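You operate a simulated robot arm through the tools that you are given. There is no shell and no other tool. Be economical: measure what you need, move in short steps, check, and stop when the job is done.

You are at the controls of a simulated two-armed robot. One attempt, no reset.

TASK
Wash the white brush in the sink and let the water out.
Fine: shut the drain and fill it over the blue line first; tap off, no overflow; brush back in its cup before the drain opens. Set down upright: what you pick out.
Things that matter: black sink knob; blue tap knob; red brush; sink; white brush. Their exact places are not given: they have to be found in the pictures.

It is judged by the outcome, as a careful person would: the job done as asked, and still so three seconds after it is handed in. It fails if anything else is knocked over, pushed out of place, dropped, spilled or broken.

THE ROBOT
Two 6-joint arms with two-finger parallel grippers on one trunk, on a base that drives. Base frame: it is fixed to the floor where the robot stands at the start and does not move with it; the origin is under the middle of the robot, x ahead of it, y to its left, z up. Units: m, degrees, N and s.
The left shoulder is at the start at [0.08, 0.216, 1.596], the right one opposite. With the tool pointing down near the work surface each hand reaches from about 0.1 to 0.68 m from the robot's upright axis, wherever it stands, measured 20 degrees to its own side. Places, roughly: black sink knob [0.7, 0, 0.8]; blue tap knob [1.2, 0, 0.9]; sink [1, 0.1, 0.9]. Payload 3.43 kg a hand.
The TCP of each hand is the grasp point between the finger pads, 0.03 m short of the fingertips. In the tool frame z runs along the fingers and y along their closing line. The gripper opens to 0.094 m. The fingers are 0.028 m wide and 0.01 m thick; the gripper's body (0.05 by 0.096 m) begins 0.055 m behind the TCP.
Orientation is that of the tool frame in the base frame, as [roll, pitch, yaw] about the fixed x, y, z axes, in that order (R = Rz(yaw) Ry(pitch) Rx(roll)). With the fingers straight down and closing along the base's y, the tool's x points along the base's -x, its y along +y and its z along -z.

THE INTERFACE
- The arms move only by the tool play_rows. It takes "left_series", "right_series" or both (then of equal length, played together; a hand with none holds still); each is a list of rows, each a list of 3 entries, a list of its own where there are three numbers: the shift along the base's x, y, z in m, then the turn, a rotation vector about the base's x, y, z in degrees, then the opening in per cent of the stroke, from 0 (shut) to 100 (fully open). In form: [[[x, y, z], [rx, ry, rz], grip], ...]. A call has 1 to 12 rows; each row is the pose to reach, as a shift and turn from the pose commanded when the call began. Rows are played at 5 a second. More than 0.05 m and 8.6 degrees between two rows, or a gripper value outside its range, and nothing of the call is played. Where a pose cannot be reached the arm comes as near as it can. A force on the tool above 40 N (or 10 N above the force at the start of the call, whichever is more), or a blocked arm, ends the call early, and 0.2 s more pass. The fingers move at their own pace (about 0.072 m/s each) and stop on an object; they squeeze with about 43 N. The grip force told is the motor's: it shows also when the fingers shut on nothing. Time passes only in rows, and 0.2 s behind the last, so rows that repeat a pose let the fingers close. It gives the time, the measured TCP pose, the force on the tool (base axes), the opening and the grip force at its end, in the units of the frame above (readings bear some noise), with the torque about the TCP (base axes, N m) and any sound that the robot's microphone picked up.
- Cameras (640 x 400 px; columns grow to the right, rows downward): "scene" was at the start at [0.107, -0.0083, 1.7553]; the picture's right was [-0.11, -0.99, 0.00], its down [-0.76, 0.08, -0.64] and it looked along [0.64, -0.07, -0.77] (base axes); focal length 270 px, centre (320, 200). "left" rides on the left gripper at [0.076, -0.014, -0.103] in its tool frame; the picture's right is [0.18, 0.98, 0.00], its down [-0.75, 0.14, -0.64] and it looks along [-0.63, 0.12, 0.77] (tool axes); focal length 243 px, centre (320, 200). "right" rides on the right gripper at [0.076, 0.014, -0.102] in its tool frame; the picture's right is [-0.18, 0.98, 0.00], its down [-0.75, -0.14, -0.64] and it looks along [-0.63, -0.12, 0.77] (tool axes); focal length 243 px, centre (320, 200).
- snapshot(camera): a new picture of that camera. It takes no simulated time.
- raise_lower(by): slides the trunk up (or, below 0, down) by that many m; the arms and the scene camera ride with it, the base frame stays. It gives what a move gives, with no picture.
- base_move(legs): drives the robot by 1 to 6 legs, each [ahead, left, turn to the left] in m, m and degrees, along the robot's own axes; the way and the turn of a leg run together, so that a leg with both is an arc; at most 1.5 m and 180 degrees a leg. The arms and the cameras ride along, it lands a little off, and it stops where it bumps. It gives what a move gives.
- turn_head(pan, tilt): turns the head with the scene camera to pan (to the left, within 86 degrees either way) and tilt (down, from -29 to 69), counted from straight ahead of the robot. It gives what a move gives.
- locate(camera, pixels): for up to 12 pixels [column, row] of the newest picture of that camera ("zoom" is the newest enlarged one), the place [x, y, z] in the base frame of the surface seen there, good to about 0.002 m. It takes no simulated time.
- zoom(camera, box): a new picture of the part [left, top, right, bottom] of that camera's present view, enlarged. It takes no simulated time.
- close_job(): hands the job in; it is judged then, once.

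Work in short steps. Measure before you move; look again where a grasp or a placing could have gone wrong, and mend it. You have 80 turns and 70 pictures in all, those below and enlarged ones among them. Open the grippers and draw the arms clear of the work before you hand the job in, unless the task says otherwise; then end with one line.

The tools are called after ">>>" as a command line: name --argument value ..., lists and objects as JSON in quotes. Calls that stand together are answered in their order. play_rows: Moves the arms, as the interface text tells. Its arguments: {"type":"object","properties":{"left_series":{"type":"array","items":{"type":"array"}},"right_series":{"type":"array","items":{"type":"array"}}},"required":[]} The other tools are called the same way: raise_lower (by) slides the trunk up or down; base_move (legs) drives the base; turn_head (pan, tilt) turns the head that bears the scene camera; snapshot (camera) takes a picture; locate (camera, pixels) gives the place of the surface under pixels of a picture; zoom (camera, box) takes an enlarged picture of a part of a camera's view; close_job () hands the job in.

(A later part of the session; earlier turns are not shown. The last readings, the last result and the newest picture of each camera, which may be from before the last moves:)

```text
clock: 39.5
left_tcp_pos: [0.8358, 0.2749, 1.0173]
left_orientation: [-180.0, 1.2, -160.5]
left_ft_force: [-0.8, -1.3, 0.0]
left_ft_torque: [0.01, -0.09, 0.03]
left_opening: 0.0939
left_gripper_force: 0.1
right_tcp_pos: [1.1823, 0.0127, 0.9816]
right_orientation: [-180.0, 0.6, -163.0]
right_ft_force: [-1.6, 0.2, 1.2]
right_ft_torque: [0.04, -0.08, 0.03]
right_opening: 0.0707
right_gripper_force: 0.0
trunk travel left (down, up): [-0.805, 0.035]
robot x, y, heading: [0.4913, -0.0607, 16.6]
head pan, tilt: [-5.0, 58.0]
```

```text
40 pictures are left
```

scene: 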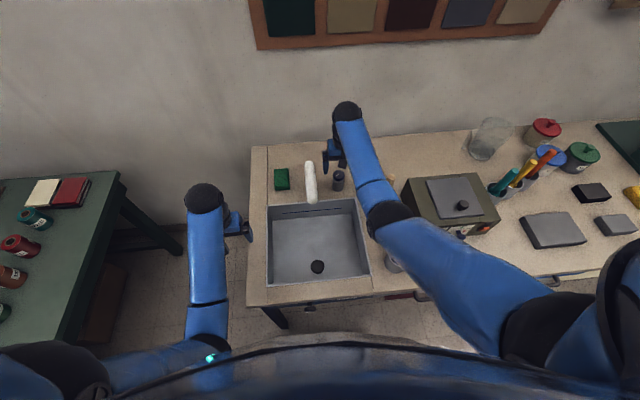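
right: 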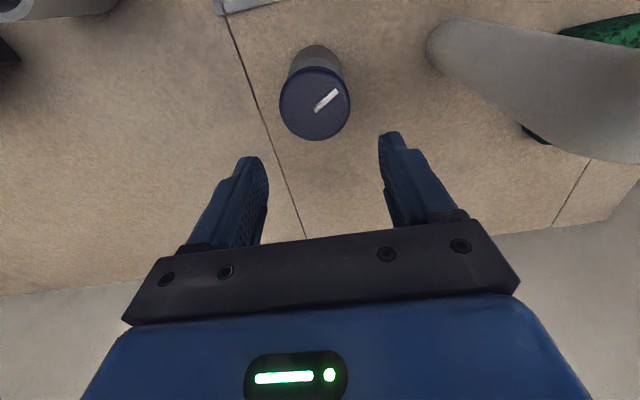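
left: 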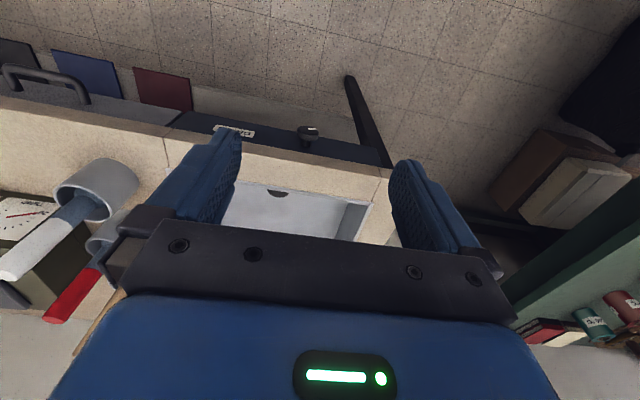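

Now I re-measure the cap in this view.

>>> locate --camera "right" --pixels '[[315, 104], [283, 104], [347, 98], [315, 75], [315, 137], [325, 101]]'

>>> play_rows --right_series '[[[-0.014, -0.003, 0], [0, 0, 0], 75], [[-0.028, -0.006, 0], [0, 0, 0], 75], [[-0.028, -0.006, 0], [0, 0, 0], 75]]'

```text
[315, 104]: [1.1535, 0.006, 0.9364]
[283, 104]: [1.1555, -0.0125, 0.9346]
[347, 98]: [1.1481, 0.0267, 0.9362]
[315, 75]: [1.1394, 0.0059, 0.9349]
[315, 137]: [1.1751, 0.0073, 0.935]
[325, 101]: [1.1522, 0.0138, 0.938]
```

```text
clock: 40.3
left_tcp_pos: [0.8429, 0.2773, 1.0135]
left_orientation: [-180.0, 0.7, -160.5]
left_ft_force: [0.7, 0.6, 0.3]
left_ft_torque: [-0.01, -0.03, -0.03]
left_opening: 0.0939
left_gripper_force: 0.1
right_tcp_pos: [1.1583, 0.0102, 0.9765]
right_orientation: [-180.0, 0.0, -162.9]
right_ft_force: [0.1, 0.5, 0.1]
right_ft_torque: [-0.02, 0.03, 0.0]
right_opening: 0.0706
right_gripper_force: 0.1
trunk travel left (down, up): [-0.805, 0.035]
robot x, y, heading: [0.4896, -0.062, 17.0]
head pan, tilt: [-5.0, 58.0]
```

Cap centre ≈ (1.155, 0.007). I lower to z 0.940 and close on the cap.

>>> play_rows --right_series '[[[-0.003, -0.003, -0.012], [0, 0, 0], 75], [[-0.003, -0.003, -0.024], [0, 0, 0], 75], [[-0.003, -0.003, -0.0365], [0, 0, 0], 75], [[-0.003, -0.003, -0.0365], [0, 0, 0], 40], [[-0.003, -0.003, -0.0365], [0, 0, 0], 20], [[-0.003, -0.003, -0.0365], [0, 0, 0], 20]]'

>>> snapshot --camera "right"

```text
clock: 41.7
left_tcp_pos: [0.8453, 0.279, 1.0116]
left_orientation: [-179.9, 0.4, -160.5]
left_ft_force: [-0.8, -0.3, 0.1]
left_ft_torque: [-0.02, 0.07, -0.01]
left_opening: 0.094
left_gripper_force: 0.0
right_tcp_pos: [1.1596, 0.0083, 0.9373]
right_orientation: [180.0, 0.0, -163.0]
right_ft_force: [-3.0, 6.8, -6.8]
right_ft_torque: [0.23, -0.88, -0.18]
right_opening: 0.0442
right_gripper_force: 45.2
trunk travel left (down, up): [-0.805, 0.035]
robot x, y, heading: [0.4903, -0.0596, 16.8]
head pan, tilt: [-5.0, 58.0]
```

```text
39 pictures are left
```

right: 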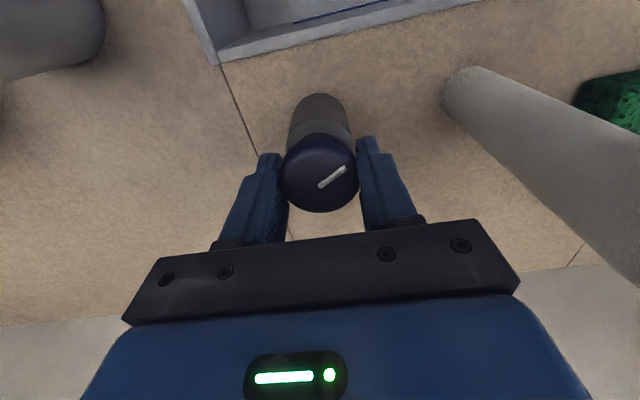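

The cap is gripped (0.044). I turn counterclockwise from above by 32° and check.

>>> play_rows --right_series '[[[0, 0, 0], [0, 0, 8], 20], [[0, 0, 0], [0, 0, 16], 20], [[0, 0, 0], [0, 0, 24], 20], [[0, 0, 0], [0, 0, 32], 20]]'

>>> snapshot --camera "right"

>>> snapshot --camera "scene"

```text
clock: 42.7
left_tcp_pos: [0.845, 0.2785, 1.0115]
left_orientation: [-179.8, 0.6, -160.5]
left_ft_force: [0.2, 0.1, 0.0]
left_ft_torque: [0.0, -0.02, -0.02]
left_opening: 0.094
left_gripper_force: 0.1
right_tcp_pos: [1.1578, 0.0073, 0.9368]
right_orientation: [-179.9, 0.0, -130.8]
right_ft_force: [-5.6, 6.5, -3.8]
right_ft_torque: [0.22, -0.02, -0.35]
right_opening: 0.0433
right_gripper_force: 44.9
trunk travel left (down, up): [-0.805, 0.035]
robot x, y, heading: [0.4904, -0.0622, 17.3]
head pan, tilt: [-5.0, 58.0]
```

```text
38 pictures are left
```

right: 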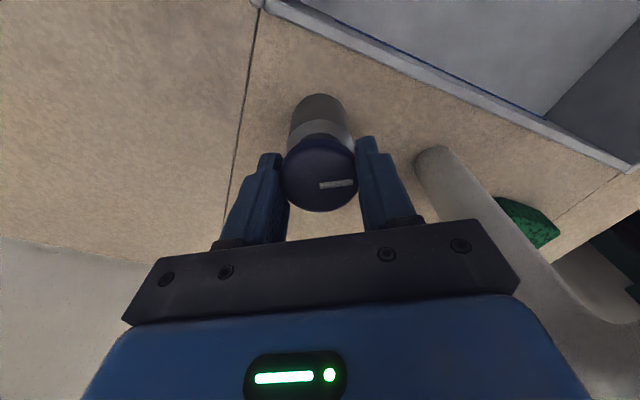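

```text
37 pictures are left
```

scene: 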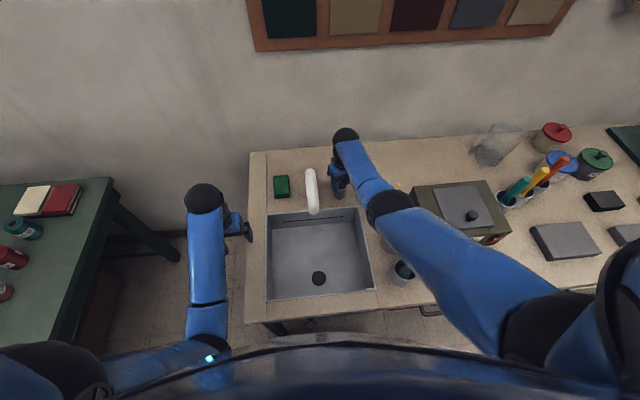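

The mark slipped against the fingers (little turning) and no water runs; the opening direction is the other one. I turn clockwise 56°.

>>> play_rows --right_series '[[[0, 0, 0], [0, 0, -8], 20], [[0, 0, 0], [0, 0, -16], 20], [[0, 0, 0], [0, 0, -24], 20], [[0, 0, 0], [0, 0, -32], 20], [[0, 0, 0], [0, 0, -40], 20], [[0, 0, 0], [0, 0, -48], 20], [[0, 0, 0], [0, 0, -56], 20]]'

>>> snapshot --camera "right"

>>> snapshot --camera "scene"

```text
clock: 44.3
left_tcp_pos: [0.8448, 0.279, 1.013]
left_orientation: [-180.0, 0.6, -160.5]
left_ft_force: [-0.5, -0.1, -0.4]
left_ft_torque: [-0.02, -0.02, 0.0]
left_opening: 0.0939
left_gripper_force: 0.1
right_tcp_pos: [1.1584, 0.0072, 0.938]
right_orientation: [-179.9, 0.0, 172.8]
right_ft_force: [-6.9, 6.2, -2.4]
right_ft_torque: [0.29, 1.11, -0.02]
right_opening: 0.0436
right_gripper_force: 45.4
trunk travel left (down, up): [-0.805, 0.035]
robot x, y, heading: [0.4929, -0.0583, 16.8]
head pan, tilt: [-5.0, 58.0]
```

```text
36 pictures are left
```

right: 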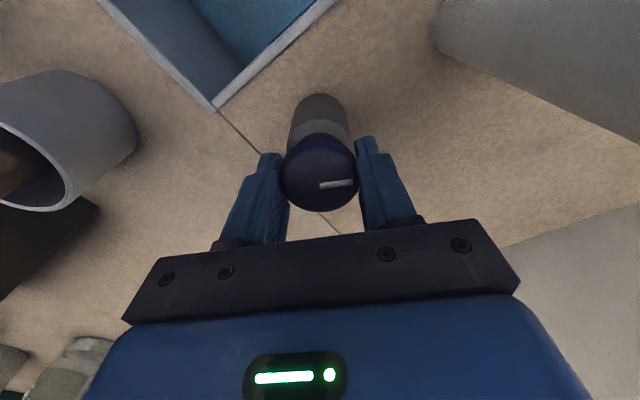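

```text
35 pictures are left
```

scene: 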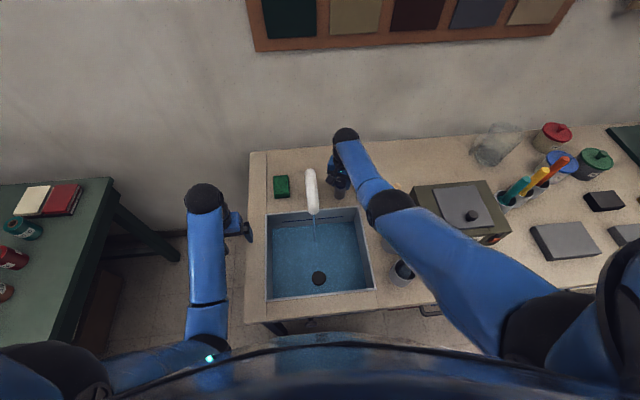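

Water runs. I measure its level against the line (z≈0.795) and rim (0.854).

>>> locate --camera "scene" --pixels '[[290, 260], [345, 260], [318, 278], [290, 225]]'

>>> zoom --camera "scene" --box '[256, 200, 384, 300]'

```text
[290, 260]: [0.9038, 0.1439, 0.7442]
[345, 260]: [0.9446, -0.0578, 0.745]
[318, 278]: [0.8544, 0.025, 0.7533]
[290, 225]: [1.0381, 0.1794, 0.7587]
```

```text
4.00 times, centred on (320, 250) of scene
```

zoom: 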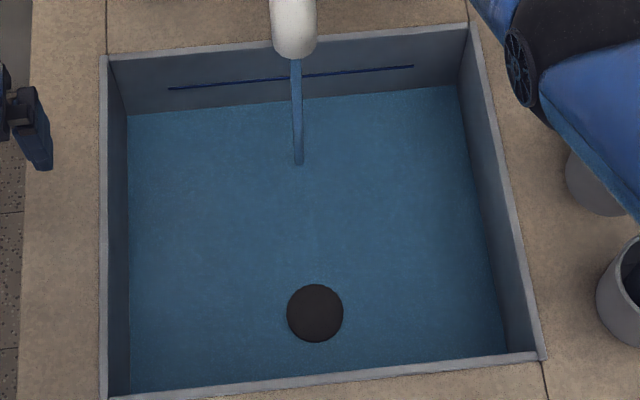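

Level about 0.745 after ~1 s. I wait 2 s and measure again.

>>> play_rows --right_series '[[[0, 0, 0], [0, 0, 0], 20], [[0, 0, 0], [0, 0, 0], 20], [[0, 0, 0], [0, 0, 0], 20], [[0, 0, 0], [0, 0, 0], 20], [[0, 0, 0], [0, 0, 0], 20], [[0, 0, 0], [0, 0, 0], 20], [[0, 0, 0], [0, 0, 0], 20], [[0, 0, 0], [0, 0, 0], 20]]'

>>> zoom --camera "scene" --box '[256, 200, 384, 300]'

>>> locate --camera "zoom" --pixels '[[200, 250], [420, 250], [200, 180], [400, 180], [250, 320]]'

```text
clock: 46.1
left_tcp_pos: [0.8452, 0.279, 1.0123]
left_orientation: [-179.9, 0.7, -160.5]
left_ft_force: [-0.3, 0.4, -0.6]
left_ft_torque: [0.0, 0.0, 0.01]
left_opening: 0.0938
left_gripper_force: 0.1
right_tcp_pos: [1.1592, 0.0079, 0.9375]
right_orientation: [-180.0, 0.1, 173.1]
right_ft_force: [-7.1, 5.9, -3.9]
right_ft_torque: [-0.08, 0.43, 0.01]
right_opening: 0.0434
right_gripper_force: 45.0
trunk travel left (down, up): [-0.805, 0.035]
robot x, y, heading: [0.4911, -0.0626, 17.2]
head pan, tilt: [-5.0, 58.0]
```

```text
4.00 times, centred on (320, 250) of scene
```

zoom: 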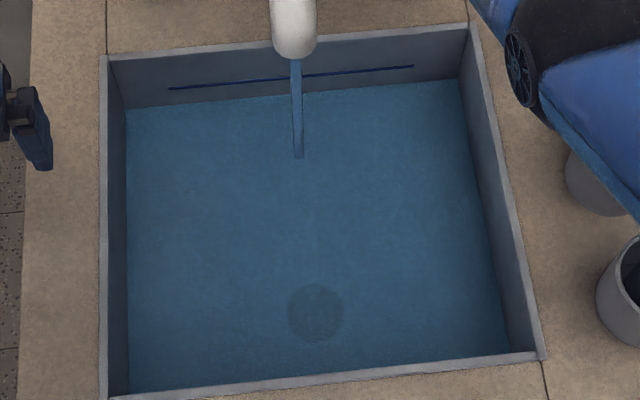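

```text
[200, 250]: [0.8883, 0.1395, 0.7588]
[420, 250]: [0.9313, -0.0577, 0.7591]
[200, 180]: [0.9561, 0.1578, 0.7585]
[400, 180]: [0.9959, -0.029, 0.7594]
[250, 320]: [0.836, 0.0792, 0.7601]
```

It rises ~8 mm/s, now 0.759. I let it run for about 5 s more, then turn off.

>>> play_rows --right_series '[[[0, 0, 0], [0, 0, 0], 20], [[0, 0, 0], [0, 0, 0], 20], [[0, 0, 0], [0, 0, 0], 20], [[0, 0, 0], [0, 0, 0], 20], [[0, 0, 0], [0, 0, 0], 20], [[0, 0, 0], [0, 0, 0], 20], [[0, 0, 0], [0, 0, 0], 20], [[0, 0, 0], [0, 0, 0], 20], [[0, 0, 0], [0, 0, 0], 20], [[0, 0, 0], [0, 0, 0], 20], [[0, 0, 0], [0, 0, 0], 20], [[0, 0, 0], [0, 0, 0], 20]]'

>>> play_rows --right_series '[[[0, 0, 0], [0, 0, 0], 20], [[0, 0, 0], [0, 0, 0], 20], [[0, 0, 0], [0, 0, 0], 20], [[0, 0, 0], [0, 0, 0], 20], [[0, 0, 0], [0, 0, 0], 20], [[0, 0, 0], [0, 0, 0], 20], [[0, 0, 0], [0, 0, 0], 20], [[0, 0, 0], [0, 0, 0], 20], [[0, 0, 0], [0, 0, 0], 20], [[0, 0, 0], [0, 0, 0], 20]]'

>>> zoom --camera "scene" --box '[256, 200, 384, 300]'

>>> locate --camera "zoom" --pixels '[[200, 250], [420, 250], [200, 180], [400, 180], [250, 320]]'

```text
clock: 48.7
left_tcp_pos: [0.8443, 0.2782, 1.0132]
left_orientation: [-179.8, 0.6, -160.5]
left_ft_force: [-0.1, -0.4, 0.0]
left_ft_torque: [0.0, 0.0, -0.01]
left_opening: 0.094
left_gripper_force: 0.2
right_tcp_pos: [1.158, 0.008, 0.9376]
right_orientation: [-180.0, 0.1, 173.0]
right_ft_force: [-7.9, 5.7, -6.0]
right_ft_torque: [0.1, -0.38, 0.02]
right_opening: 0.0433
right_gripper_force: 45.4
trunk travel left (down, up): [-0.805, 0.035]
robot x, y, heading: [0.4931, -0.0634, 17.1]
head pan, tilt: [-5.0, 58.0]
```

```text
clock: 50.9
left_tcp_pos: [0.8447, 0.2796, 1.0135]
left_orientation: [-179.8, 0.6, -160.5]
left_ft_force: [0.8, 0.4, -0.6]
left_ft_torque: [-0.01, 0.04, -0.02]
left_opening: 0.0941
left_gripper_force: 0.1
right_tcp_pos: [1.158, 0.0086, 0.9373]
right_orientation: [-179.9, 0.0, 173.0]
right_ft_force: [-7.4, 6.0, -4.0]
right_ft_torque: [0.03, 0.13, -0.02]
right_opening: 0.0434
right_gripper_force: 45.5
trunk travel left (down, up): [-0.805, 0.035]
robot x, y, heading: [0.4944, -0.0615, 16.9]
head pan, tilt: [-5.0, 58.0]
```

```text
4.00 times, centred on (320, 250) of scene
```

zoom: 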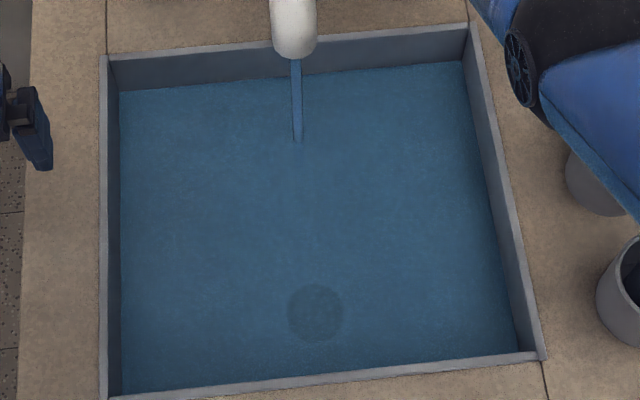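

```text
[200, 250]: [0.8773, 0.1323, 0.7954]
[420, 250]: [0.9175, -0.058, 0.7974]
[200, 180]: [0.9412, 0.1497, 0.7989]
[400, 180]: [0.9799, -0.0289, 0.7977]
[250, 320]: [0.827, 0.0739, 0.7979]
```

The line is covered (0.797). I turn the tap back counterclockwise to its stop.

>>> play_rows --right_series '[[[0, 0, 0], [0, 0, 8], 20], [[0, 0, 0], [0, 0, 16], 20], [[0, 0, 0], [0, 0, 24], 20], [[0, 0, 0], [0, 0, 32], 20], [[0, 0, 0], [0, 0, 40], 20], [[0, 0, 0], [0, 0, 48], 20], [[0, 0, 0], [0, 0, 56], 20], [[0, 0, 0], [0, 0, 64], 20], [[0, 0, 0], [0, 0, 70], 20]]'

>>> zoom --camera "scene" --box '[256, 200, 384, 300]'

>>> locate --camera "zoom" --pixels '[[200, 250], [420, 250], [200, 180], [400, 180], [250, 320]]'

```text
clock: 52.9
left_tcp_pos: [0.8451, 0.2789, 1.0134]
left_orientation: [-179.9, 0.7, -160.4]
left_ft_force: [-0.1, 0.2, -0.4]
left_ft_torque: [0.0, -0.01, 0.03]
left_opening: 0.0942
left_gripper_force: 0.0
right_tcp_pos: [1.1581, 0.007, 0.9381]
right_orientation: [179.9, -0.1, -116.8]
right_ft_force: [-8.2, 8.1, -3.1]
right_ft_torque: [0.21, 0.05, -0.75]
right_opening: 0.0438
right_gripper_force: 45.1
trunk travel left (down, up): [-0.805, 0.035]
robot x, y, heading: [0.4876, -0.0559, 17.3]
head pan, tilt: [-5.0, 58.0]
```

```text
4.00 times, centred on (320, 250) of scene
```

zoom: 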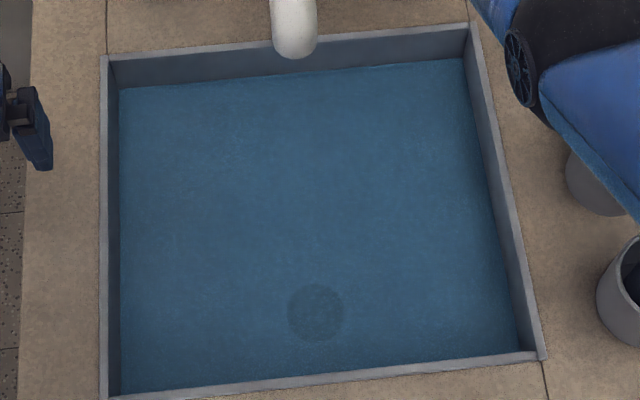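

```text
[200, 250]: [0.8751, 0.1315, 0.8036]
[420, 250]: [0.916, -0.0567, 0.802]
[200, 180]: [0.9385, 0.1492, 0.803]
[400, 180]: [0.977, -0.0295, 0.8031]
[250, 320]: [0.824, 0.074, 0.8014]
```

Tap off, level 0.803 — over the line, well below the rim. I release the knob, lift, and unwind the wrist.

>>> play_rows --right_series '[[[0, 0, 0], [0, 0, 0], 75], [[0, 0, 0], [0, 0, 0], 75], [[0, 0, 0.03], [0, 0, 0], 75], [[0, 0, 0.06], [0, 0, 0], 75], [[-0.01, -0.003, 0.09], [0, 0, -8], 75], [[-0.02, -0.006, 0.1], [0, 0, -16], 75], [[-0.03, -0.009, 0.1], [0, 0, -24], 75], [[-0.04, -0.012, 0.1], [0, 0, -32], 75], [[-0.05, -0.015, 0.1], [0, 0, -40], 75], [[-0.05, -0.015, 0.1], [0, 0, -46], 75]]'

>>> base_move --legs '[[-0.25, 0, 0]]'

>>> turn_head --pan -12 --tilt 48

>>> snapshot --camera "scene"

```text
clock: 55.1
left_tcp_pos: [0.8447, 0.2764, 1.013]
left_orientation: [-180.0, 0.6, -160.5]
left_ft_force: [0.7, 0.1, -0.7]
left_ft_torque: [0.02, 0.02, -0.02]
left_opening: 0.094
left_gripper_force: 0.0
right_tcp_pos: [1.1081, -0.0067, 1.0374]
right_orientation: [180.0, 0.0, -163.1]
right_ft_force: [0.2, -0.2, 0.5]
right_ft_torque: [0.0, -0.01, 0.01]
right_opening: 0.0702
right_gripper_force: 0.1
trunk travel left (down, up): [-0.805, 0.035]
robot x, y, heading: [0.4931, -0.0592, 17.0]
head pan, tilt: [-5.0, 58.0]
```

```text
clock: 56.9
left_tcp_pos: [0.6159, 0.2055, 1.0123]
left_orientation: [180.0, 0.4, -160.8]
left_ft_force: [0.5, 0.3, -0.1]
left_ft_torque: [-0.04, 0.02, 0.03]
left_opening: 0.0942
left_gripper_force: 0.1
right_tcp_pos: [0.8776, -0.0804, 1.0374]
right_orientation: [-179.9, -0.1, -163.5]
right_ft_force: [0.1, -0.2, -0.4]
right_ft_torque: [0.0, 0.05, 0.01]
right_opening: 0.0703
right_gripper_force: 0.1
trunk travel left (down, up): [-0.805, 0.035]
robot x, y, heading: [0.2583, -0.1309, 16.7]
head pan, tilt: [-5.0, 58.0]
```

```text
clock: 57.6
left_tcp_pos: [0.6129, 0.2041, 1.0118]
left_orientation: [-180.0, 0.5, -160.8]
left_ft_force: [0.4, 0.6, 0.1]
left_ft_torque: [0.01, 0.03, 0.01]
left_opening: 0.0942
left_gripper_force: 0.1
right_tcp_pos: [0.8754, -0.0822, 1.0373]
right_orientation: [179.9, 0.0, -163.4]
right_ft_force: [0.2, 0.3, -0.4]
right_ft_torque: [0.02, 0.0, 0.01]
right_opening: 0.0707
right_gripper_force: 0.1
trunk travel left (down, up): [-0.805, 0.035]
robot x, y, heading: [0.2541, -0.1278, 16.6]
head pan, tilt: [-12.0, 48.0]
```

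```text
30 pictures are left
```

scene: 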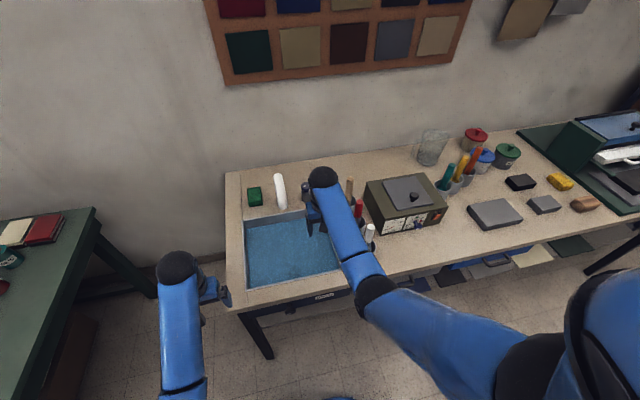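

I pull the right hand back from the sink and over to the front of the white brush (v≈-0.49), tilting the tool 45° forward.

>>> play_rows --right_series '[[[-0.036, -0.011, 0], [2.2, -7.2, 0], 75], [[-0.072, -0.022, 0], [4.3, -14.3, 0], 75], [[-0.108, -0.033, 0], [6.5, -21.5, 0], 75], [[-0.143, -0.044, 0], [8.7, -28.7, 0], 75], [[-0.132, -0.08, 0], [10.8, -35.8, 0], 75], [[-0.121, -0.115, 0], [13, -43, 0], 75], [[-0.11, -0.151, 0], [13, -43, 0], 75], [[-0.099, -0.187, 0], [13, -43, 0], 75], [[-0.099, -0.187, 0], [13, -43, 0], 75]]'

>>> snapshot --camera "right"

>>> zoom --camera "scene" --box '[300, 180, 428, 280]'

```text
clock: 59.6
left_tcp_pos: [0.6126, 0.2054, 1.0134]
left_orientation: [180.0, 0.5, -160.8]
left_ft_force: [0.3, 0.7, -0.1]
left_ft_torque: [0.02, 0.02, 0.03]
left_opening: 0.0941
left_gripper_force: 0.1
right_tcp_pos: [0.7745, -0.2707, 1.036]
right_orientation: [179.8, 45.0, -163.4]
right_ft_force: [0.4, -0.2, 0.8]
right_ft_torque: [0.04, -0.02, 0.01]
right_opening: 0.0705
right_gripper_force: 0.2
trunk travel left (down, up): [-0.805, 0.035]
robot x, y, heading: [0.257, -0.1324, 16.5]
head pan, tilt: [-12.0, 48.0]
```

```text
29 pictures are left
```

right: 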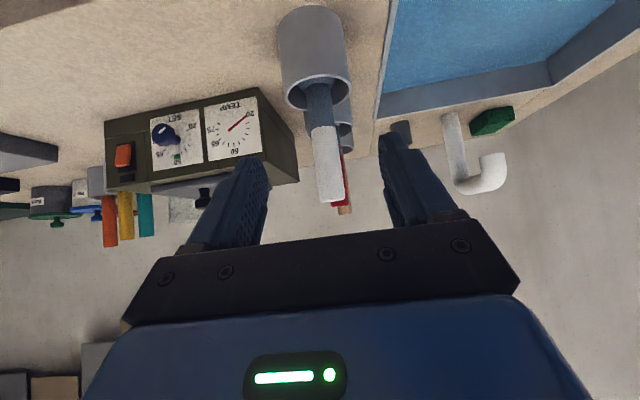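

```text
4.00 times, centred on (364, 230) of scene
```

zoom: 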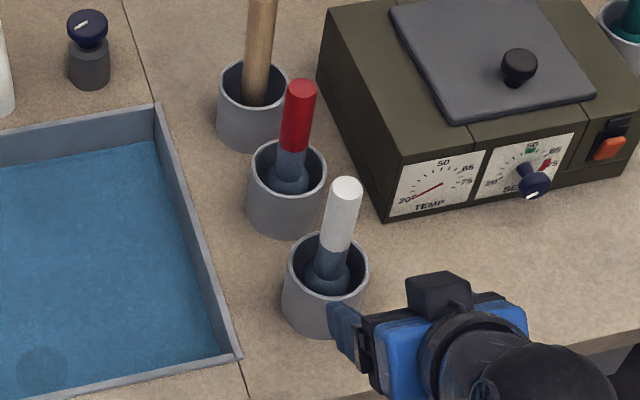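

I locate the brush handle's top and bottom, and the cup's rim, in both views.

>>> locate --camera "right" --pixels '[[328, 195], [325, 160], [322, 130], [319, 95], [315, 80], [297, 105], [345, 88], [311, 40], [317, 115], [344, 175]]'

>>> locate --camera "zoom" --pixels '[[346, 186], [345, 210], [337, 245], [332, 262], [328, 285], [288, 265], [366, 270], [340, 233], [325, 297]]'

```text
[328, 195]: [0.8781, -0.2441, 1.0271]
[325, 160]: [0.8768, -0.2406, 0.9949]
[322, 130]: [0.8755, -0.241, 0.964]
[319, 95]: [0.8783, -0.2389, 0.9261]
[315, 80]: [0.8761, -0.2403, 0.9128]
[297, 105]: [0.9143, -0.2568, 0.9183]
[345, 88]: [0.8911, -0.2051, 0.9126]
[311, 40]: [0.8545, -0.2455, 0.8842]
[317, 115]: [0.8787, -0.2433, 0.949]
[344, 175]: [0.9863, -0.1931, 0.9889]
```

```text
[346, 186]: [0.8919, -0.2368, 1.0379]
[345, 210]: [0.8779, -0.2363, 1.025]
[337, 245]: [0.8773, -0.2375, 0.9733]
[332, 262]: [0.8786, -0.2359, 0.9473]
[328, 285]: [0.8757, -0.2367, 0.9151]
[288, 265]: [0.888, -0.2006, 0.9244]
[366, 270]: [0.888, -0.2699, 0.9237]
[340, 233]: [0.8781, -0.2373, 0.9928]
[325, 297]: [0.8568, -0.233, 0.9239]
```

The brush stands vertical with axis ≈ (0.889, -0.237), handle z 0.965–1.038, cup rim 0.922. I approach horizontally at z≈0.998 with half-open fingers.

>>> play_rows --right_series '[[[0, 0, -0.019], [0, 0, 0], 55], [[0, 0, -0.038], [0, 0, 0], 55], [[0.03, 0.0088, -0.038], [0, 0, 0], 55], [[0.06, 0.0176, -0.038], [0, 0, 0], 55], [[0.085, 0.025, -0.038], [0, 0, 0], 55], [[0.105, 0.031, -0.038], [0, 0, 0], 55], [[0.1145, 0.0337, -0.038], [0, 0, 0], 55], [[0.1145, 0.0337, -0.038], [0, 0, 0], 55]]'

>>> snapshot --camera "right"

```text
clock: 61.4
left_tcp_pos: [0.6132, 0.2044, 1.0135]
left_orientation: [180.0, 0.7, -160.9]
left_ft_force: [-0.1, -0.1, 0.5]
left_ft_torque: [-0.02, 0.04, -0.02]
left_opening: 0.094
left_gripper_force: 0.0
right_tcp_pos: [0.8895, -0.2356, 1.0001]
right_orientation: [179.8, 45.0, -163.5]
right_ft_force: [0.8, 0.0, 0.1]
right_ft_torque: [0.0, 0.04, 0.01]
right_opening: 0.0516
right_gripper_force: 0.1
trunk travel left (down, up): [-0.805, 0.035]
robot x, y, heading: [0.2563, -0.1294, 16.7]
head pan, tilt: [-12.0, 48.0]
```

```text
27 pictures are left
```

right: 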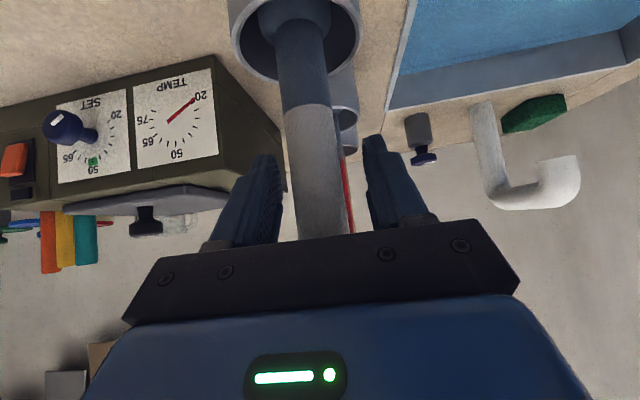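

The handle is between the fingers. I close and then lift 2 cm as a check.

>>> play_rows --right_series '[[[0, 0, 0], [0, 0, 0], 25], [[0, 0, 0], [0, 0, 0], 10], [[0, 0, 0], [0, 0, 0], 10], [[0, 0, 0], [0, 0, 0], 10], [[0, 0, 0.02], [0, 0, 0], 10], [[0, 0, 0.02], [0, 0, 0], 10]]'

>>> snapshot --camera "right"

```text
clock: 62.8
left_tcp_pos: [0.6125, 0.206, 1.0138]
left_orientation: [179.9, 0.6, -160.8]
left_ft_force: [0.2, -0.2, 0.3]
left_ft_torque: [0.03, 0.02, 0.02]
left_opening: 0.094
left_gripper_force: 0.0
right_tcp_pos: [0.89, -0.236, 1.0208]
right_orientation: [179.8, 45.0, -163.5]
right_ft_force: [0.5, -0.4, -0.4]
right_ft_torque: [-0.03, -0.03, -0.02]
right_opening: 0.0304
right_gripper_force: 43.2
trunk travel left (down, up): [-0.805, 0.035]
robot x, y, heading: [0.2575, -0.1268, 16.7]
head pan, tilt: [-12.0, 48.0]
```

```text
26 pictures are left
```

right: 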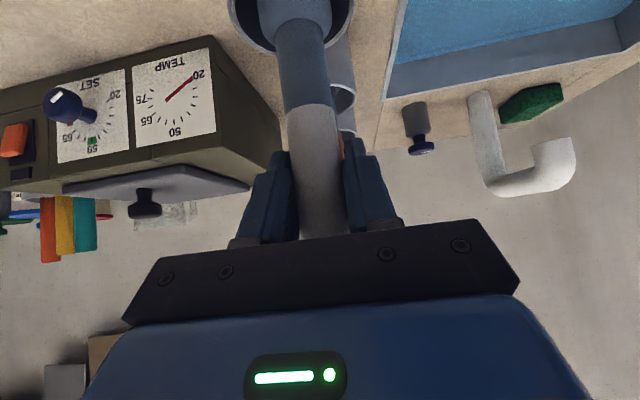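

Held (0.030). I lift the brush clear of the cup.

>>> play_rows --right_series '[[[0, 0, 0.025], [0, 0, 0], 10], [[0, 0, 0.05], [0, 0, 0], 10], [[0, 0, 0.08], [0, 0, 0], 10], [[0, 0, 0.09], [0, 0, 0], 10], [[0, 0, 0.09], [0, 0, 0], 10]]'

>>> zoom --camera "scene" --box '[290, 150, 450, 275]'

```text
clock: 64.0
left_tcp_pos: [0.6112, 0.2048, 1.0132]
left_orientation: [-179.9, 0.6, -160.8]
left_ft_force: [0.0, -0.8, -0.9]
left_ft_torque: [-0.01, 0.01, 0.03]
left_opening: 0.0938
left_gripper_force: 0.1
right_tcp_pos: [0.8898, -0.2374, 1.11]
right_orientation: [179.8, 45.0, -163.5]
right_ft_force: [0.4, -0.1, -1.0]
right_ft_torque: [0.0, -0.01, 0.01]
right_opening: 0.0302
right_gripper_force: 43.1
trunk travel left (down, up): [-0.805, 0.035]
robot x, y, heading: [0.2568, -0.1295, 16.7]
head pan, tilt: [-12.0, 48.0]
```

```text
3.20 times, centred on (370, 212) of scene
```

zoom: 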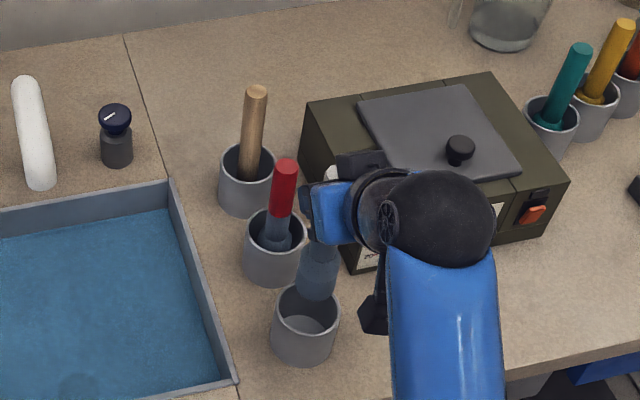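

Brush is out; its bristle end is at zoom (316,292). I measure its bottom and the cup's place for the return.

>>> locate --camera "zoom" --pixels '[[316, 294], [318, 275], [300, 285], [333, 290], [300, 325], [275, 318], [340, 318], [303, 341], [280, 235]]'

```text
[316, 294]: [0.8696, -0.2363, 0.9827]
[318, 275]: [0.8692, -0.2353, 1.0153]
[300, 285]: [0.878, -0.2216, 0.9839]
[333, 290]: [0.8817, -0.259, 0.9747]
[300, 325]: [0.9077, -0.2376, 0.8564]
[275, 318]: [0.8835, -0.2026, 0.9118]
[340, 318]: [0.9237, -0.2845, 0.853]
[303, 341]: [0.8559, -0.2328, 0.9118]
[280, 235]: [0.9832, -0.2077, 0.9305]
```

Brush bottom is 0.137 below the TCP. I carry it left over the sink (u≈0.85, v≈-0.29).

>>> play_rows --right_series '[[[-0.0115, 0.038, 0], [0, 0, 0], 10], [[-0.023, 0.076, 0], [0, 0, 0], 10], [[-0.0345, 0.114, 0], [0, 0, 0], 10], [[-0.046, 0.152, 0], [0, 0, 0], 10], [[-0.0575, 0.19, 0], [0, 0, 0], 10], [[-0.026, 0.2, 0], [0, 0, 0], 10], [[0.0057, 0.2086, 0], [0, 0, 0], 10], [[0.0057, 0.2086, 0], [0, 0, 0], 10]]'

>>> zoom --camera "scene" --box '[210, 160, 370, 285]'

```text
clock: 65.8
left_tcp_pos: [0.612, 0.2048, 1.0135]
left_orientation: [180.0, 0.6, -160.8]
left_ft_force: [0.2, 0.2, -0.1]
left_ft_torque: [-0.03, -0.02, 0.02]
left_opening: 0.0942
left_gripper_force: 0.0
right_tcp_pos: [0.8954, -0.0249, 1.1086]
right_orientation: [179.8, 45.1, -163.5]
right_ft_force: [-0.1, 0.3, -0.1]
right_ft_torque: [-0.02, 0.0, -0.02]
right_opening: 0.0304
right_gripper_force: 43.3
trunk travel left (down, up): [-0.805, 0.035]
robot x, y, heading: [0.2569, -0.1337, 16.7]
head pan, tilt: [-12.0, 48.0]
```

```text
3.20 times, centred on (290, 222) of scene
```

zoom: 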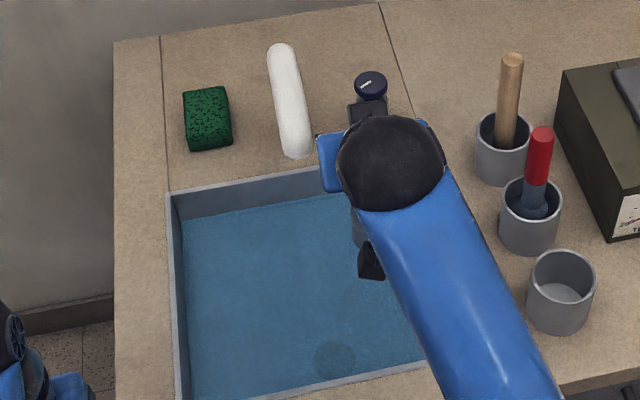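

Over the water with room all round. I lower the bristles into the water (bottom to ≈0.765).

>>> play_rows --right_series '[[[0, 0, -0.04], [0, 0, 0], 10], [[0, 0, -0.08], [0, 0, 0], 10], [[0, 0, -0.12], [0, 0, 0], 10], [[0, 0, -0.15], [0, 0, 0], 10], [[0, 0, -0.175], [0, 0, 0], 10], [[0, 0, -0.195], [0, 0, 0], 10], [[0, 0, -0.205], [0, 0, 0], 10], [[0, 0, -0.205], [0, 0, 0], 10]]'

>>> snapshot --camera "right"

```text
clock: 67.6
left_tcp_pos: [0.6129, 0.2042, 1.0114]
left_orientation: [-179.9, 0.6, -160.8]
left_ft_force: [-0.2, -0.5, 0.2]
left_ft_torque: [-0.02, 0.0, -0.01]
left_opening: 0.0941
left_gripper_force: 0.0
right_tcp_pos: [0.8974, -0.0264, 0.9046]
right_orientation: [179.7, 44.9, -163.4]
right_ft_force: [-0.7, 0.1, -1.1]
right_ft_torque: [0.01, 0.01, -0.01]
right_opening: 0.0304
right_gripper_force: 42.9
trunk travel left (down, up): [-0.805, 0.035]
robot x, y, heading: [0.2593, -0.1303, 16.4]
head pan, tilt: [-12.0, 48.0]
```

```text
23 pictures are left
```

right: 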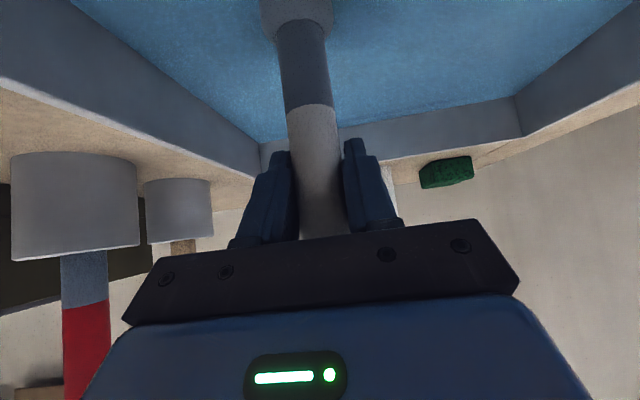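

The bristles are in the water. I swish it back and forth several times, gently.

>>> play_rows --right_series '[[[-0.006, 0.019, 0], [0, 0, 0], 10], [[-0.012, 0.038, 0], [0, 0, 0], 10], [[-0.006, 0.019, 0], [0, 0, 0], 10], [[0, 0, 0], [0, 0, 0], 10], [[-0.006, 0.019, 0], [0, 0, 0], 10], [[-0.012, 0.038, 0], [0, 0, 0], 10], [[-0.006, 0.019, 0], [0, 0, 0], 10], [[0, 0, 0], [0, 0, 0], 10], [[-0.006, 0.019, 0], [0, 0, 0], 10], [[-0.012, 0.038, 0], [0, 0, 0], 10], [[-0.006, 0.019, 0], [0, 0, 0], 10], [[0, 0, 0], [0, 0, 0], 10]]'

>>> play_rows --right_series '[[[-0.019, -0.006, 0], [0, 0, 0], 10], [[-0.038, -0.012, 0], [0, 0, 0], 10], [[-0.019, -0.006, 0], [0, 0, 0], 10], [[0, 0, 0], [0, 0, 0], 10], [[-0.019, -0.006, 0], [0, 0, 0], 10], [[-0.038, -0.012, 0], [0, 0, 0], 10], [[-0.019, -0.006, 0], [0, 0, 0], 10], [[0, 0, 0], [0, 0, 0], 10], [[-0.019, -0.006, 0], [0, 0, 0], 10], [[-0.038, -0.012, 0], [0, 0, 0], 10], [[-0.019, -0.006, 0], [0, 0, 0], 10], [[0, 0, 0], [0, 0, 0], 10]]'

>>> zoom --camera "scene" --box '[210, 160, 370, 285]'

>>> locate --camera "zoom" --pixels '[[220, 260], [230, 350], [250, 300], [300, 270], [560, 293], [560, 325]]'

```text
clock: 70.2
left_tcp_pos: [0.6132, 0.2044, 1.0124]
left_orientation: [179.9, 0.5, -160.9]
left_ft_force: [-0.4, -0.5, 0.6]
left_ft_torque: [-0.04, 0.02, -0.01]
left_opening: 0.0941
left_gripper_force: 0.1
right_tcp_pos: [0.8959, -0.0262, 0.904]
right_orientation: [179.8, 45.0, -163.5]
right_ft_force: [0.1, -0.8, -1.9]
right_ft_torque: [-0.01, -0.03, -0.01]
right_opening: 0.03
right_gripper_force: 42.8
trunk travel left (down, up): [-0.805, 0.035]
robot x, y, heading: [0.2569, -0.1315, 16.8]
head pan, tilt: [-12.0, 48.0]
```

```text
clock: 72.8
left_tcp_pos: [0.6127, 0.2055, 1.0115]
left_orientation: [-179.9, 0.6, -160.8]
left_ft_force: [0.7, 1.2, -0.5]
left_ft_torque: [0.03, 0.05, 0.01]
left_opening: 0.0939
left_gripper_force: 0.1
right_tcp_pos: [0.8964, -0.0271, 0.905]
right_orientation: [179.8, 44.8, -163.5]
right_ft_force: [-0.3, 0.1, -1.5]
right_ft_torque: [0.01, 0.0, 0.02]
right_opening: 0.0303
right_gripper_force: 43.1
trunk travel left (down, up): [-0.805, 0.035]
robot x, y, heading: [0.2577, -0.1301, 16.6]
head pan, tilt: [-12.0, 48.0]
```

```text
3.20 times, centred on (290, 222) of scene
```

zoom: 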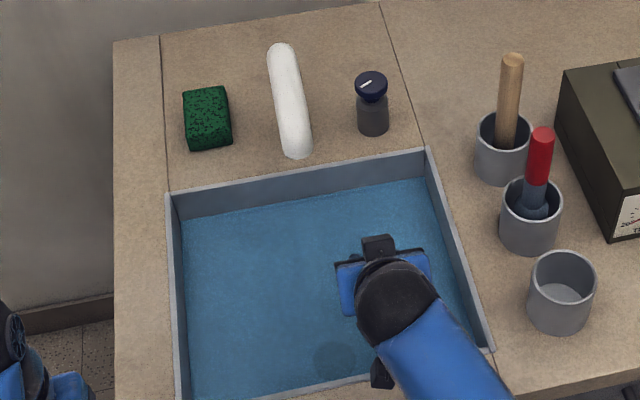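

```text
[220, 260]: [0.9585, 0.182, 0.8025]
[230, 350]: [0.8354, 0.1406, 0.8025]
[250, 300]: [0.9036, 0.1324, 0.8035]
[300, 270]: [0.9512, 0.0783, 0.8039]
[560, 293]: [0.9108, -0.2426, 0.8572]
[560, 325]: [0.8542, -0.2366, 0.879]
```

Level unchanged at 0.803. I swish once more with some diagonal motion, then lift and let it drip over the sink.

>>> play_rows --right_series '[[[-0.02, 0.013, 0], [0, 0, 0], 10], [[-0.04, 0.026, 0], [0, 0, 0], 10], [[-0.02, 0.013, 0], [0, 0, 0], 10], [[0, 0, 0], [0, 0, 0], 10], [[-0.02, 0.013, 0], [0, 0, 0], 10], [[-0.04, 0.026, 0], [0, 0, 0], 10], [[-0.02, 0.013, 0], [0, 0, 0], 10], [[0, 0, 0], [0, 0, 0], 10], [[-0.02, 0.013, 0], [0, 0, 0], 10], [[-0.04, 0.026, 0], [0, 0, 0], 10], [[-0.02, 0.013, 0], [0, 0, 0], 10], [[0, 0, 0], [0, 0, 0], 10]]'

>>> play_rows --right_series '[[[0, 0, 0.025], [0, 0, 0], 10], [[0, 0, 0.05], [0, 0, 0], 10], [[0, 0, 0.08], [0, 0, 0], 10], [[0, 0, 0.12], [0, 0, 0], 10], [[0, 0, 0.16], [0, 0, 0], 10], [[0, 0, 0.205], [0, 0, 0], 10], [[0, 0, 0.205], [0, 0, 0], 10], [[0, 0, 0.205], [0, 0, 0], 10], [[0, 0, 0.205], [0, 0, 0], 10], [[0, 0, 0.205], [0, 0, 0], 10], [[0, 0, 0.205], [0, 0, 0], 10], [[0, 0, 0.205], [0, 0, 0], 10]]'

```text
clock: 75.4
left_tcp_pos: [0.6137, 0.2049, 1.0123]
left_orientation: [-179.9, 0.5, -160.9]
left_ft_force: [-0.1, 0.1, 0.3]
left_ft_torque: [0.04, 0.01, -0.03]
left_opening: 0.0943
left_gripper_force: 0.1
right_tcp_pos: [0.8974, -0.0285, 0.9042]
right_orientation: [179.8, 44.9, -163.5]
right_ft_force: [0.4, 0.4, -1.2]
right_ft_torque: [-0.03, 0.0, 0.03]
right_opening: 0.0299
right_gripper_force: 42.9
trunk travel left (down, up): [-0.805, 0.035]
robot x, y, heading: [0.2567, -0.1318, 16.9]
head pan, tilt: [-12.0, 48.0]
```

```text
clock: 78.0
left_tcp_pos: [0.6135, 0.2049, 1.0132]
left_orientation: [-179.9, 0.6, -160.9]
left_ft_force: [-0.3, -0.7, 0.1]
left_ft_torque: [0.0, 0.01, -0.01]
left_opening: 0.094
left_gripper_force: 0.1
right_tcp_pos: [0.8964, -0.027, 1.1122]
right_orientation: [179.8, 45.1, -163.5]
right_ft_force: [0.4, 0.3, -0.7]
right_ft_torque: [0.0, 0.0, -0.03]
right_opening: 0.03
right_gripper_force: 42.7
trunk travel left (down, up): [-0.805, 0.035]
robot x, y, heading: [0.256, -0.1301, 16.4]
head pan, tilt: [-12.0, 48.0]
```

I carry the brush back along the same way to above its cup.

>>> play_rows --right_series '[[[-0.032, -0.0095, 0], [0, 0, 0], 10], [[-0.0635, -0.019, 0], [0, 0, 0], 10], [[-0.052, -0.057, 0], [0, 0, 0], 10], [[-0.0405, -0.095, 0], [0, 0, 0], 10], [[-0.029, -0.133, 0], [0, 0, 0], 10], [[-0.0175, -0.171, 0], [0, 0, 0], 10], [[-0.007, -0.209, 0], [0, 0, 0], 10], [[-0.007, -0.209, 0], [0, 0, 0], 10]]'

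>>> zoom --camera "scene" --box '[290, 150, 450, 275]'

>>> snapshot --camera "right"

```text
clock: 79.8
left_tcp_pos: [0.6125, 0.2049, 1.0127]
left_orientation: [180.0, 0.6, -160.9]
left_ft_force: [0.7, 0.2, -0.8]
left_ft_torque: [-0.04, 0.05, 0.01]
left_opening: 0.0942
left_gripper_force: 0.1
right_tcp_pos: [0.8892, -0.2367, 1.1113]
right_orientation: [179.8, 45.0, -163.4]
right_ft_force: [-0.2, -0.6, -0.4]
right_ft_torque: [0.01, 0.01, -0.01]
right_opening: 0.0297
right_gripper_force: 43.4
trunk travel left (down, up): [-0.805, 0.035]
robot x, y, heading: [0.2579, -0.1284, 16.6]
head pan, tilt: [-12.0, 48.0]
```

```text
3.20 times, centred on (370, 212) of scene
```

zoom: 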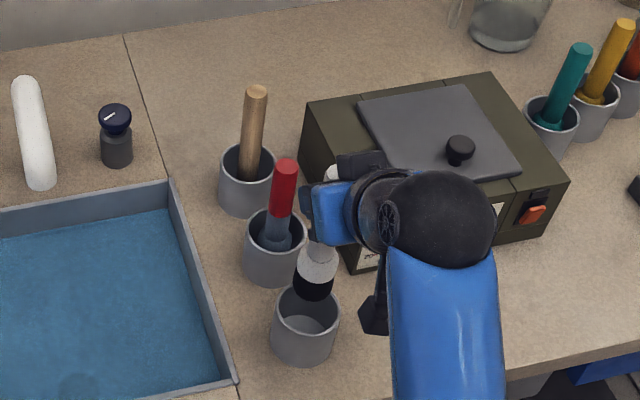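

```text
20 pictures are left
```

right: 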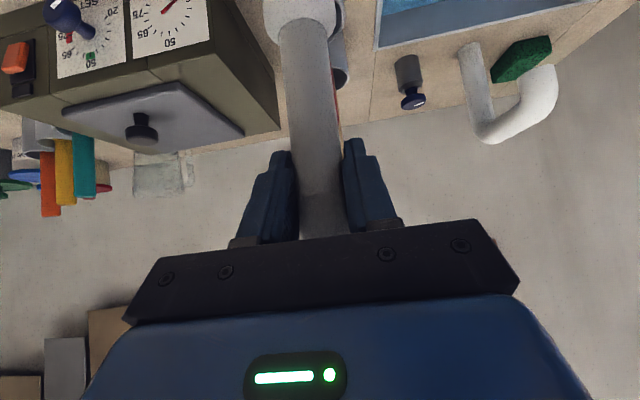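

The blue grime is gone: white shaft and black bristles. It hangs over its cup as when lifted; I lower it to the original height.

>>> play_rows --right_series '[[[0, 0, -0.025], [0, 0, 0], 10], [[0, 0, -0.05], [0, 0, 0], 10], [[0, 0, -0.075], [0, 0, 0], 10], [[0, 0, -0.095], [0, 0, 0], 10], [[0, 0, -0.105], [0, 0, 0], 10], [[0, 0, -0.1105], [0, 0, 0], 10], [[0, 0, -0.1105], [0, 0, 0], 10]]'

>>> zoom --camera "scene" --box '[290, 150, 450, 275]'

```text
clock: 81.4
left_tcp_pos: [0.6126, 0.2038, 1.0124]
left_orientation: [-180.0, 0.6, -160.8]
left_ft_force: [-0.3, 0.9, 0.4]
left_ft_torque: [0.03, -0.03, 0.01]
left_opening: 0.0942
left_gripper_force: 0.0
right_tcp_pos: [0.8889, -0.2361, 1.0011]
right_orientation: [179.8, 44.9, -163.5]
right_ft_force: [-0.6, 0.2, -0.1]
right_ft_torque: [-0.04, 0.0, -0.01]
right_opening: 0.0299
right_gripper_force: 43.4
trunk travel left (down, up): [-0.805, 0.035]
robot x, y, heading: [0.2576, -0.1329, 16.5]
head pan, tilt: [-12.0, 48.0]
```

```text
3.20 times, centred on (370, 212) of scene
```

zoom: 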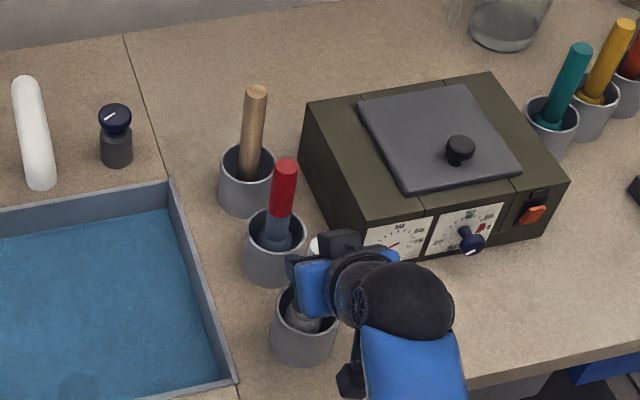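

In the cup. I settle the last millimetre, open to half, and withdraw straight back.

>>> play_rows --right_series '[[[0, 0, -0.0015], [0, 0, 0], 10], [[0, 0, -0.0015], [0, 0, 0], 55], [[0, 0, -0.0015], [0, 0, 0], 55], [[0, 0, -0.0015], [0, 0, 0], 55], [[-0.019, -0.006, -0.0015], [0, 0, 0], 55], [[-0.04, -0.012, -0.0015], [0, 0, 0], 55], [[-0.08, -0.0235, -0.0015], [0, 0, 0], 55], [[-0.115, -0.034, 0], [0, 0, 0], 55], [[-0.15, -0.044, 0.02], [0, 0, 0], 55]]'

>>> zoom --camera "scene" --box '[290, 150, 450, 275]'

>>> locate --camera "zoom" --pixels '[[325, 245], [322, 265], [318, 285], [275, 318], [303, 341]]'

```text
clock: 83.4
left_tcp_pos: [0.6108, 0.2051, 1.0133]
left_orientation: [180.0, 0.7, -160.8]
left_ft_force: [0.2, -0.1, -0.5]
left_ft_torque: [-0.01, 0.0, 0.03]
left_opening: 0.0939
left_gripper_force: 0.1
right_tcp_pos: [0.7393, -0.2809, 1.0186]
right_orientation: [179.8, 45.0, -163.5]
right_ft_force: [0.4, 0.0, -0.5]
right_ft_torque: [-0.02, -0.02, -0.01]
right_opening: 0.0516
right_gripper_force: 0.0
trunk travel left (down, up): [-0.805, 0.035]
robot x, y, heading: [0.2572, -0.1329, 16.4]
head pan, tilt: [-12.0, 48.0]
```

```text
3.20 times, centred on (370, 212) of scene
```

zoom: 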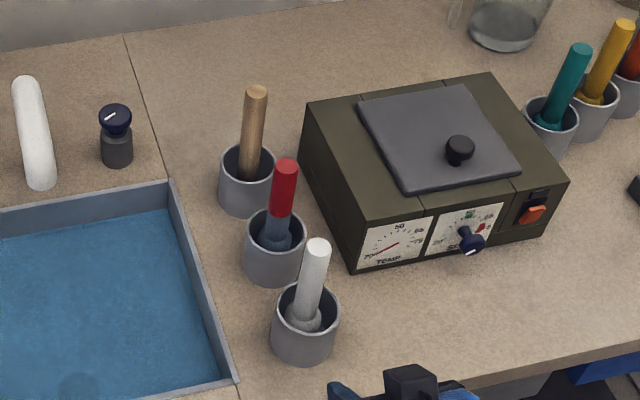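

```text
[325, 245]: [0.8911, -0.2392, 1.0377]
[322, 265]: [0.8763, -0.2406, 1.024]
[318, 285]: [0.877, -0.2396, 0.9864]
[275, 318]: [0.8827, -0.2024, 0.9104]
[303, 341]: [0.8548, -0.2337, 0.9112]
```

The brush stands upright in its cup, clean. Now I go back to the place in front of the drain knob.

>>> base_move --legs '[[-0.205, 0, 0], [0, -0.1, 0.4]]'

>>> play_rows --left_series '[[[0.014, -0.007, 0.008], [2.4, -7.8, 0], 65], [[0.028, -0.014, 0.016], [4.8, -15.6, 0], 65], [[0.042, -0.02, 0.024], [7.2, -23.5, 0], 65], [[0.056, -0.026, 0.032], [9.6, -31.3, 0], 65], [[0.07, -0.032, 0.04], [12, -39.1, 0], 65], [[0.084, -0.038, 0.048], [14.3, -46.9, 0], 65], [[0.098, -0.045, 0.056], [16.7, -54.7, 0], 65], [[0.112, -0.052, 0.064], [19.1, -62.5, 0], 65], [[0.126, -0.058, 0.072], [21.5, -70.4, 0], 65], [[0.14, -0.064, 0.08], [23.9, -78.2, 0], 65], [[0.154, -0.07, 0.087], [26.3, -86, 0], 65]]'

```text
clock: 85.8
left_tcp_pos: [0.4429, 0.0651, 1.0103]
left_orientation: [-179.6, 0.5, -160.3]
left_ft_force: [0.4, 1.0, -0.3]
left_ft_torque: [-0.02, 0.0, -0.03]
left_opening: 0.0939
left_gripper_force: 0.0
right_tcp_pos: [0.5726, -0.4201, 1.0194]
right_orientation: [-179.6, 44.9, -162.7]
right_ft_force: [-1.0, 0.0, 0.5]
right_ft_torque: [-0.03, 0.0, -0.02]
right_opening: 0.0519
right_gripper_force: 0.1
trunk travel left (down, up): [-0.805, 0.035]
robot x, y, heading: [0.0907, -0.2802, 17.2]
head pan, tilt: [-12.0, 48.0]
```

```text
clock: 88.2
left_tcp_pos: [0.5983, -0.0117, 1.0984]
left_orientation: [-79.3, 87.5, -62.4]
left_ft_force: [0.0, 0.7, 0.6]
left_ft_torque: [-0.03, 0.0, -0.01]
left_opening: 0.0608
left_gripper_force: 0.1
right_tcp_pos: [0.5737, -0.4285, 1.0172]
right_orientation: [179.7, 45.0, -163.1]
right_ft_force: [0.2, -0.2, -0.5]
right_ft_torque: [0.01, 0.0, 0.01]
right_opening: 0.0515
right_gripper_force: 0.0
trunk travel left (down, up): [-0.805, 0.035]
robot x, y, heading: [0.093, -0.2799, 16.9]
head pan, tilt: [-12.0, 48.0]
```

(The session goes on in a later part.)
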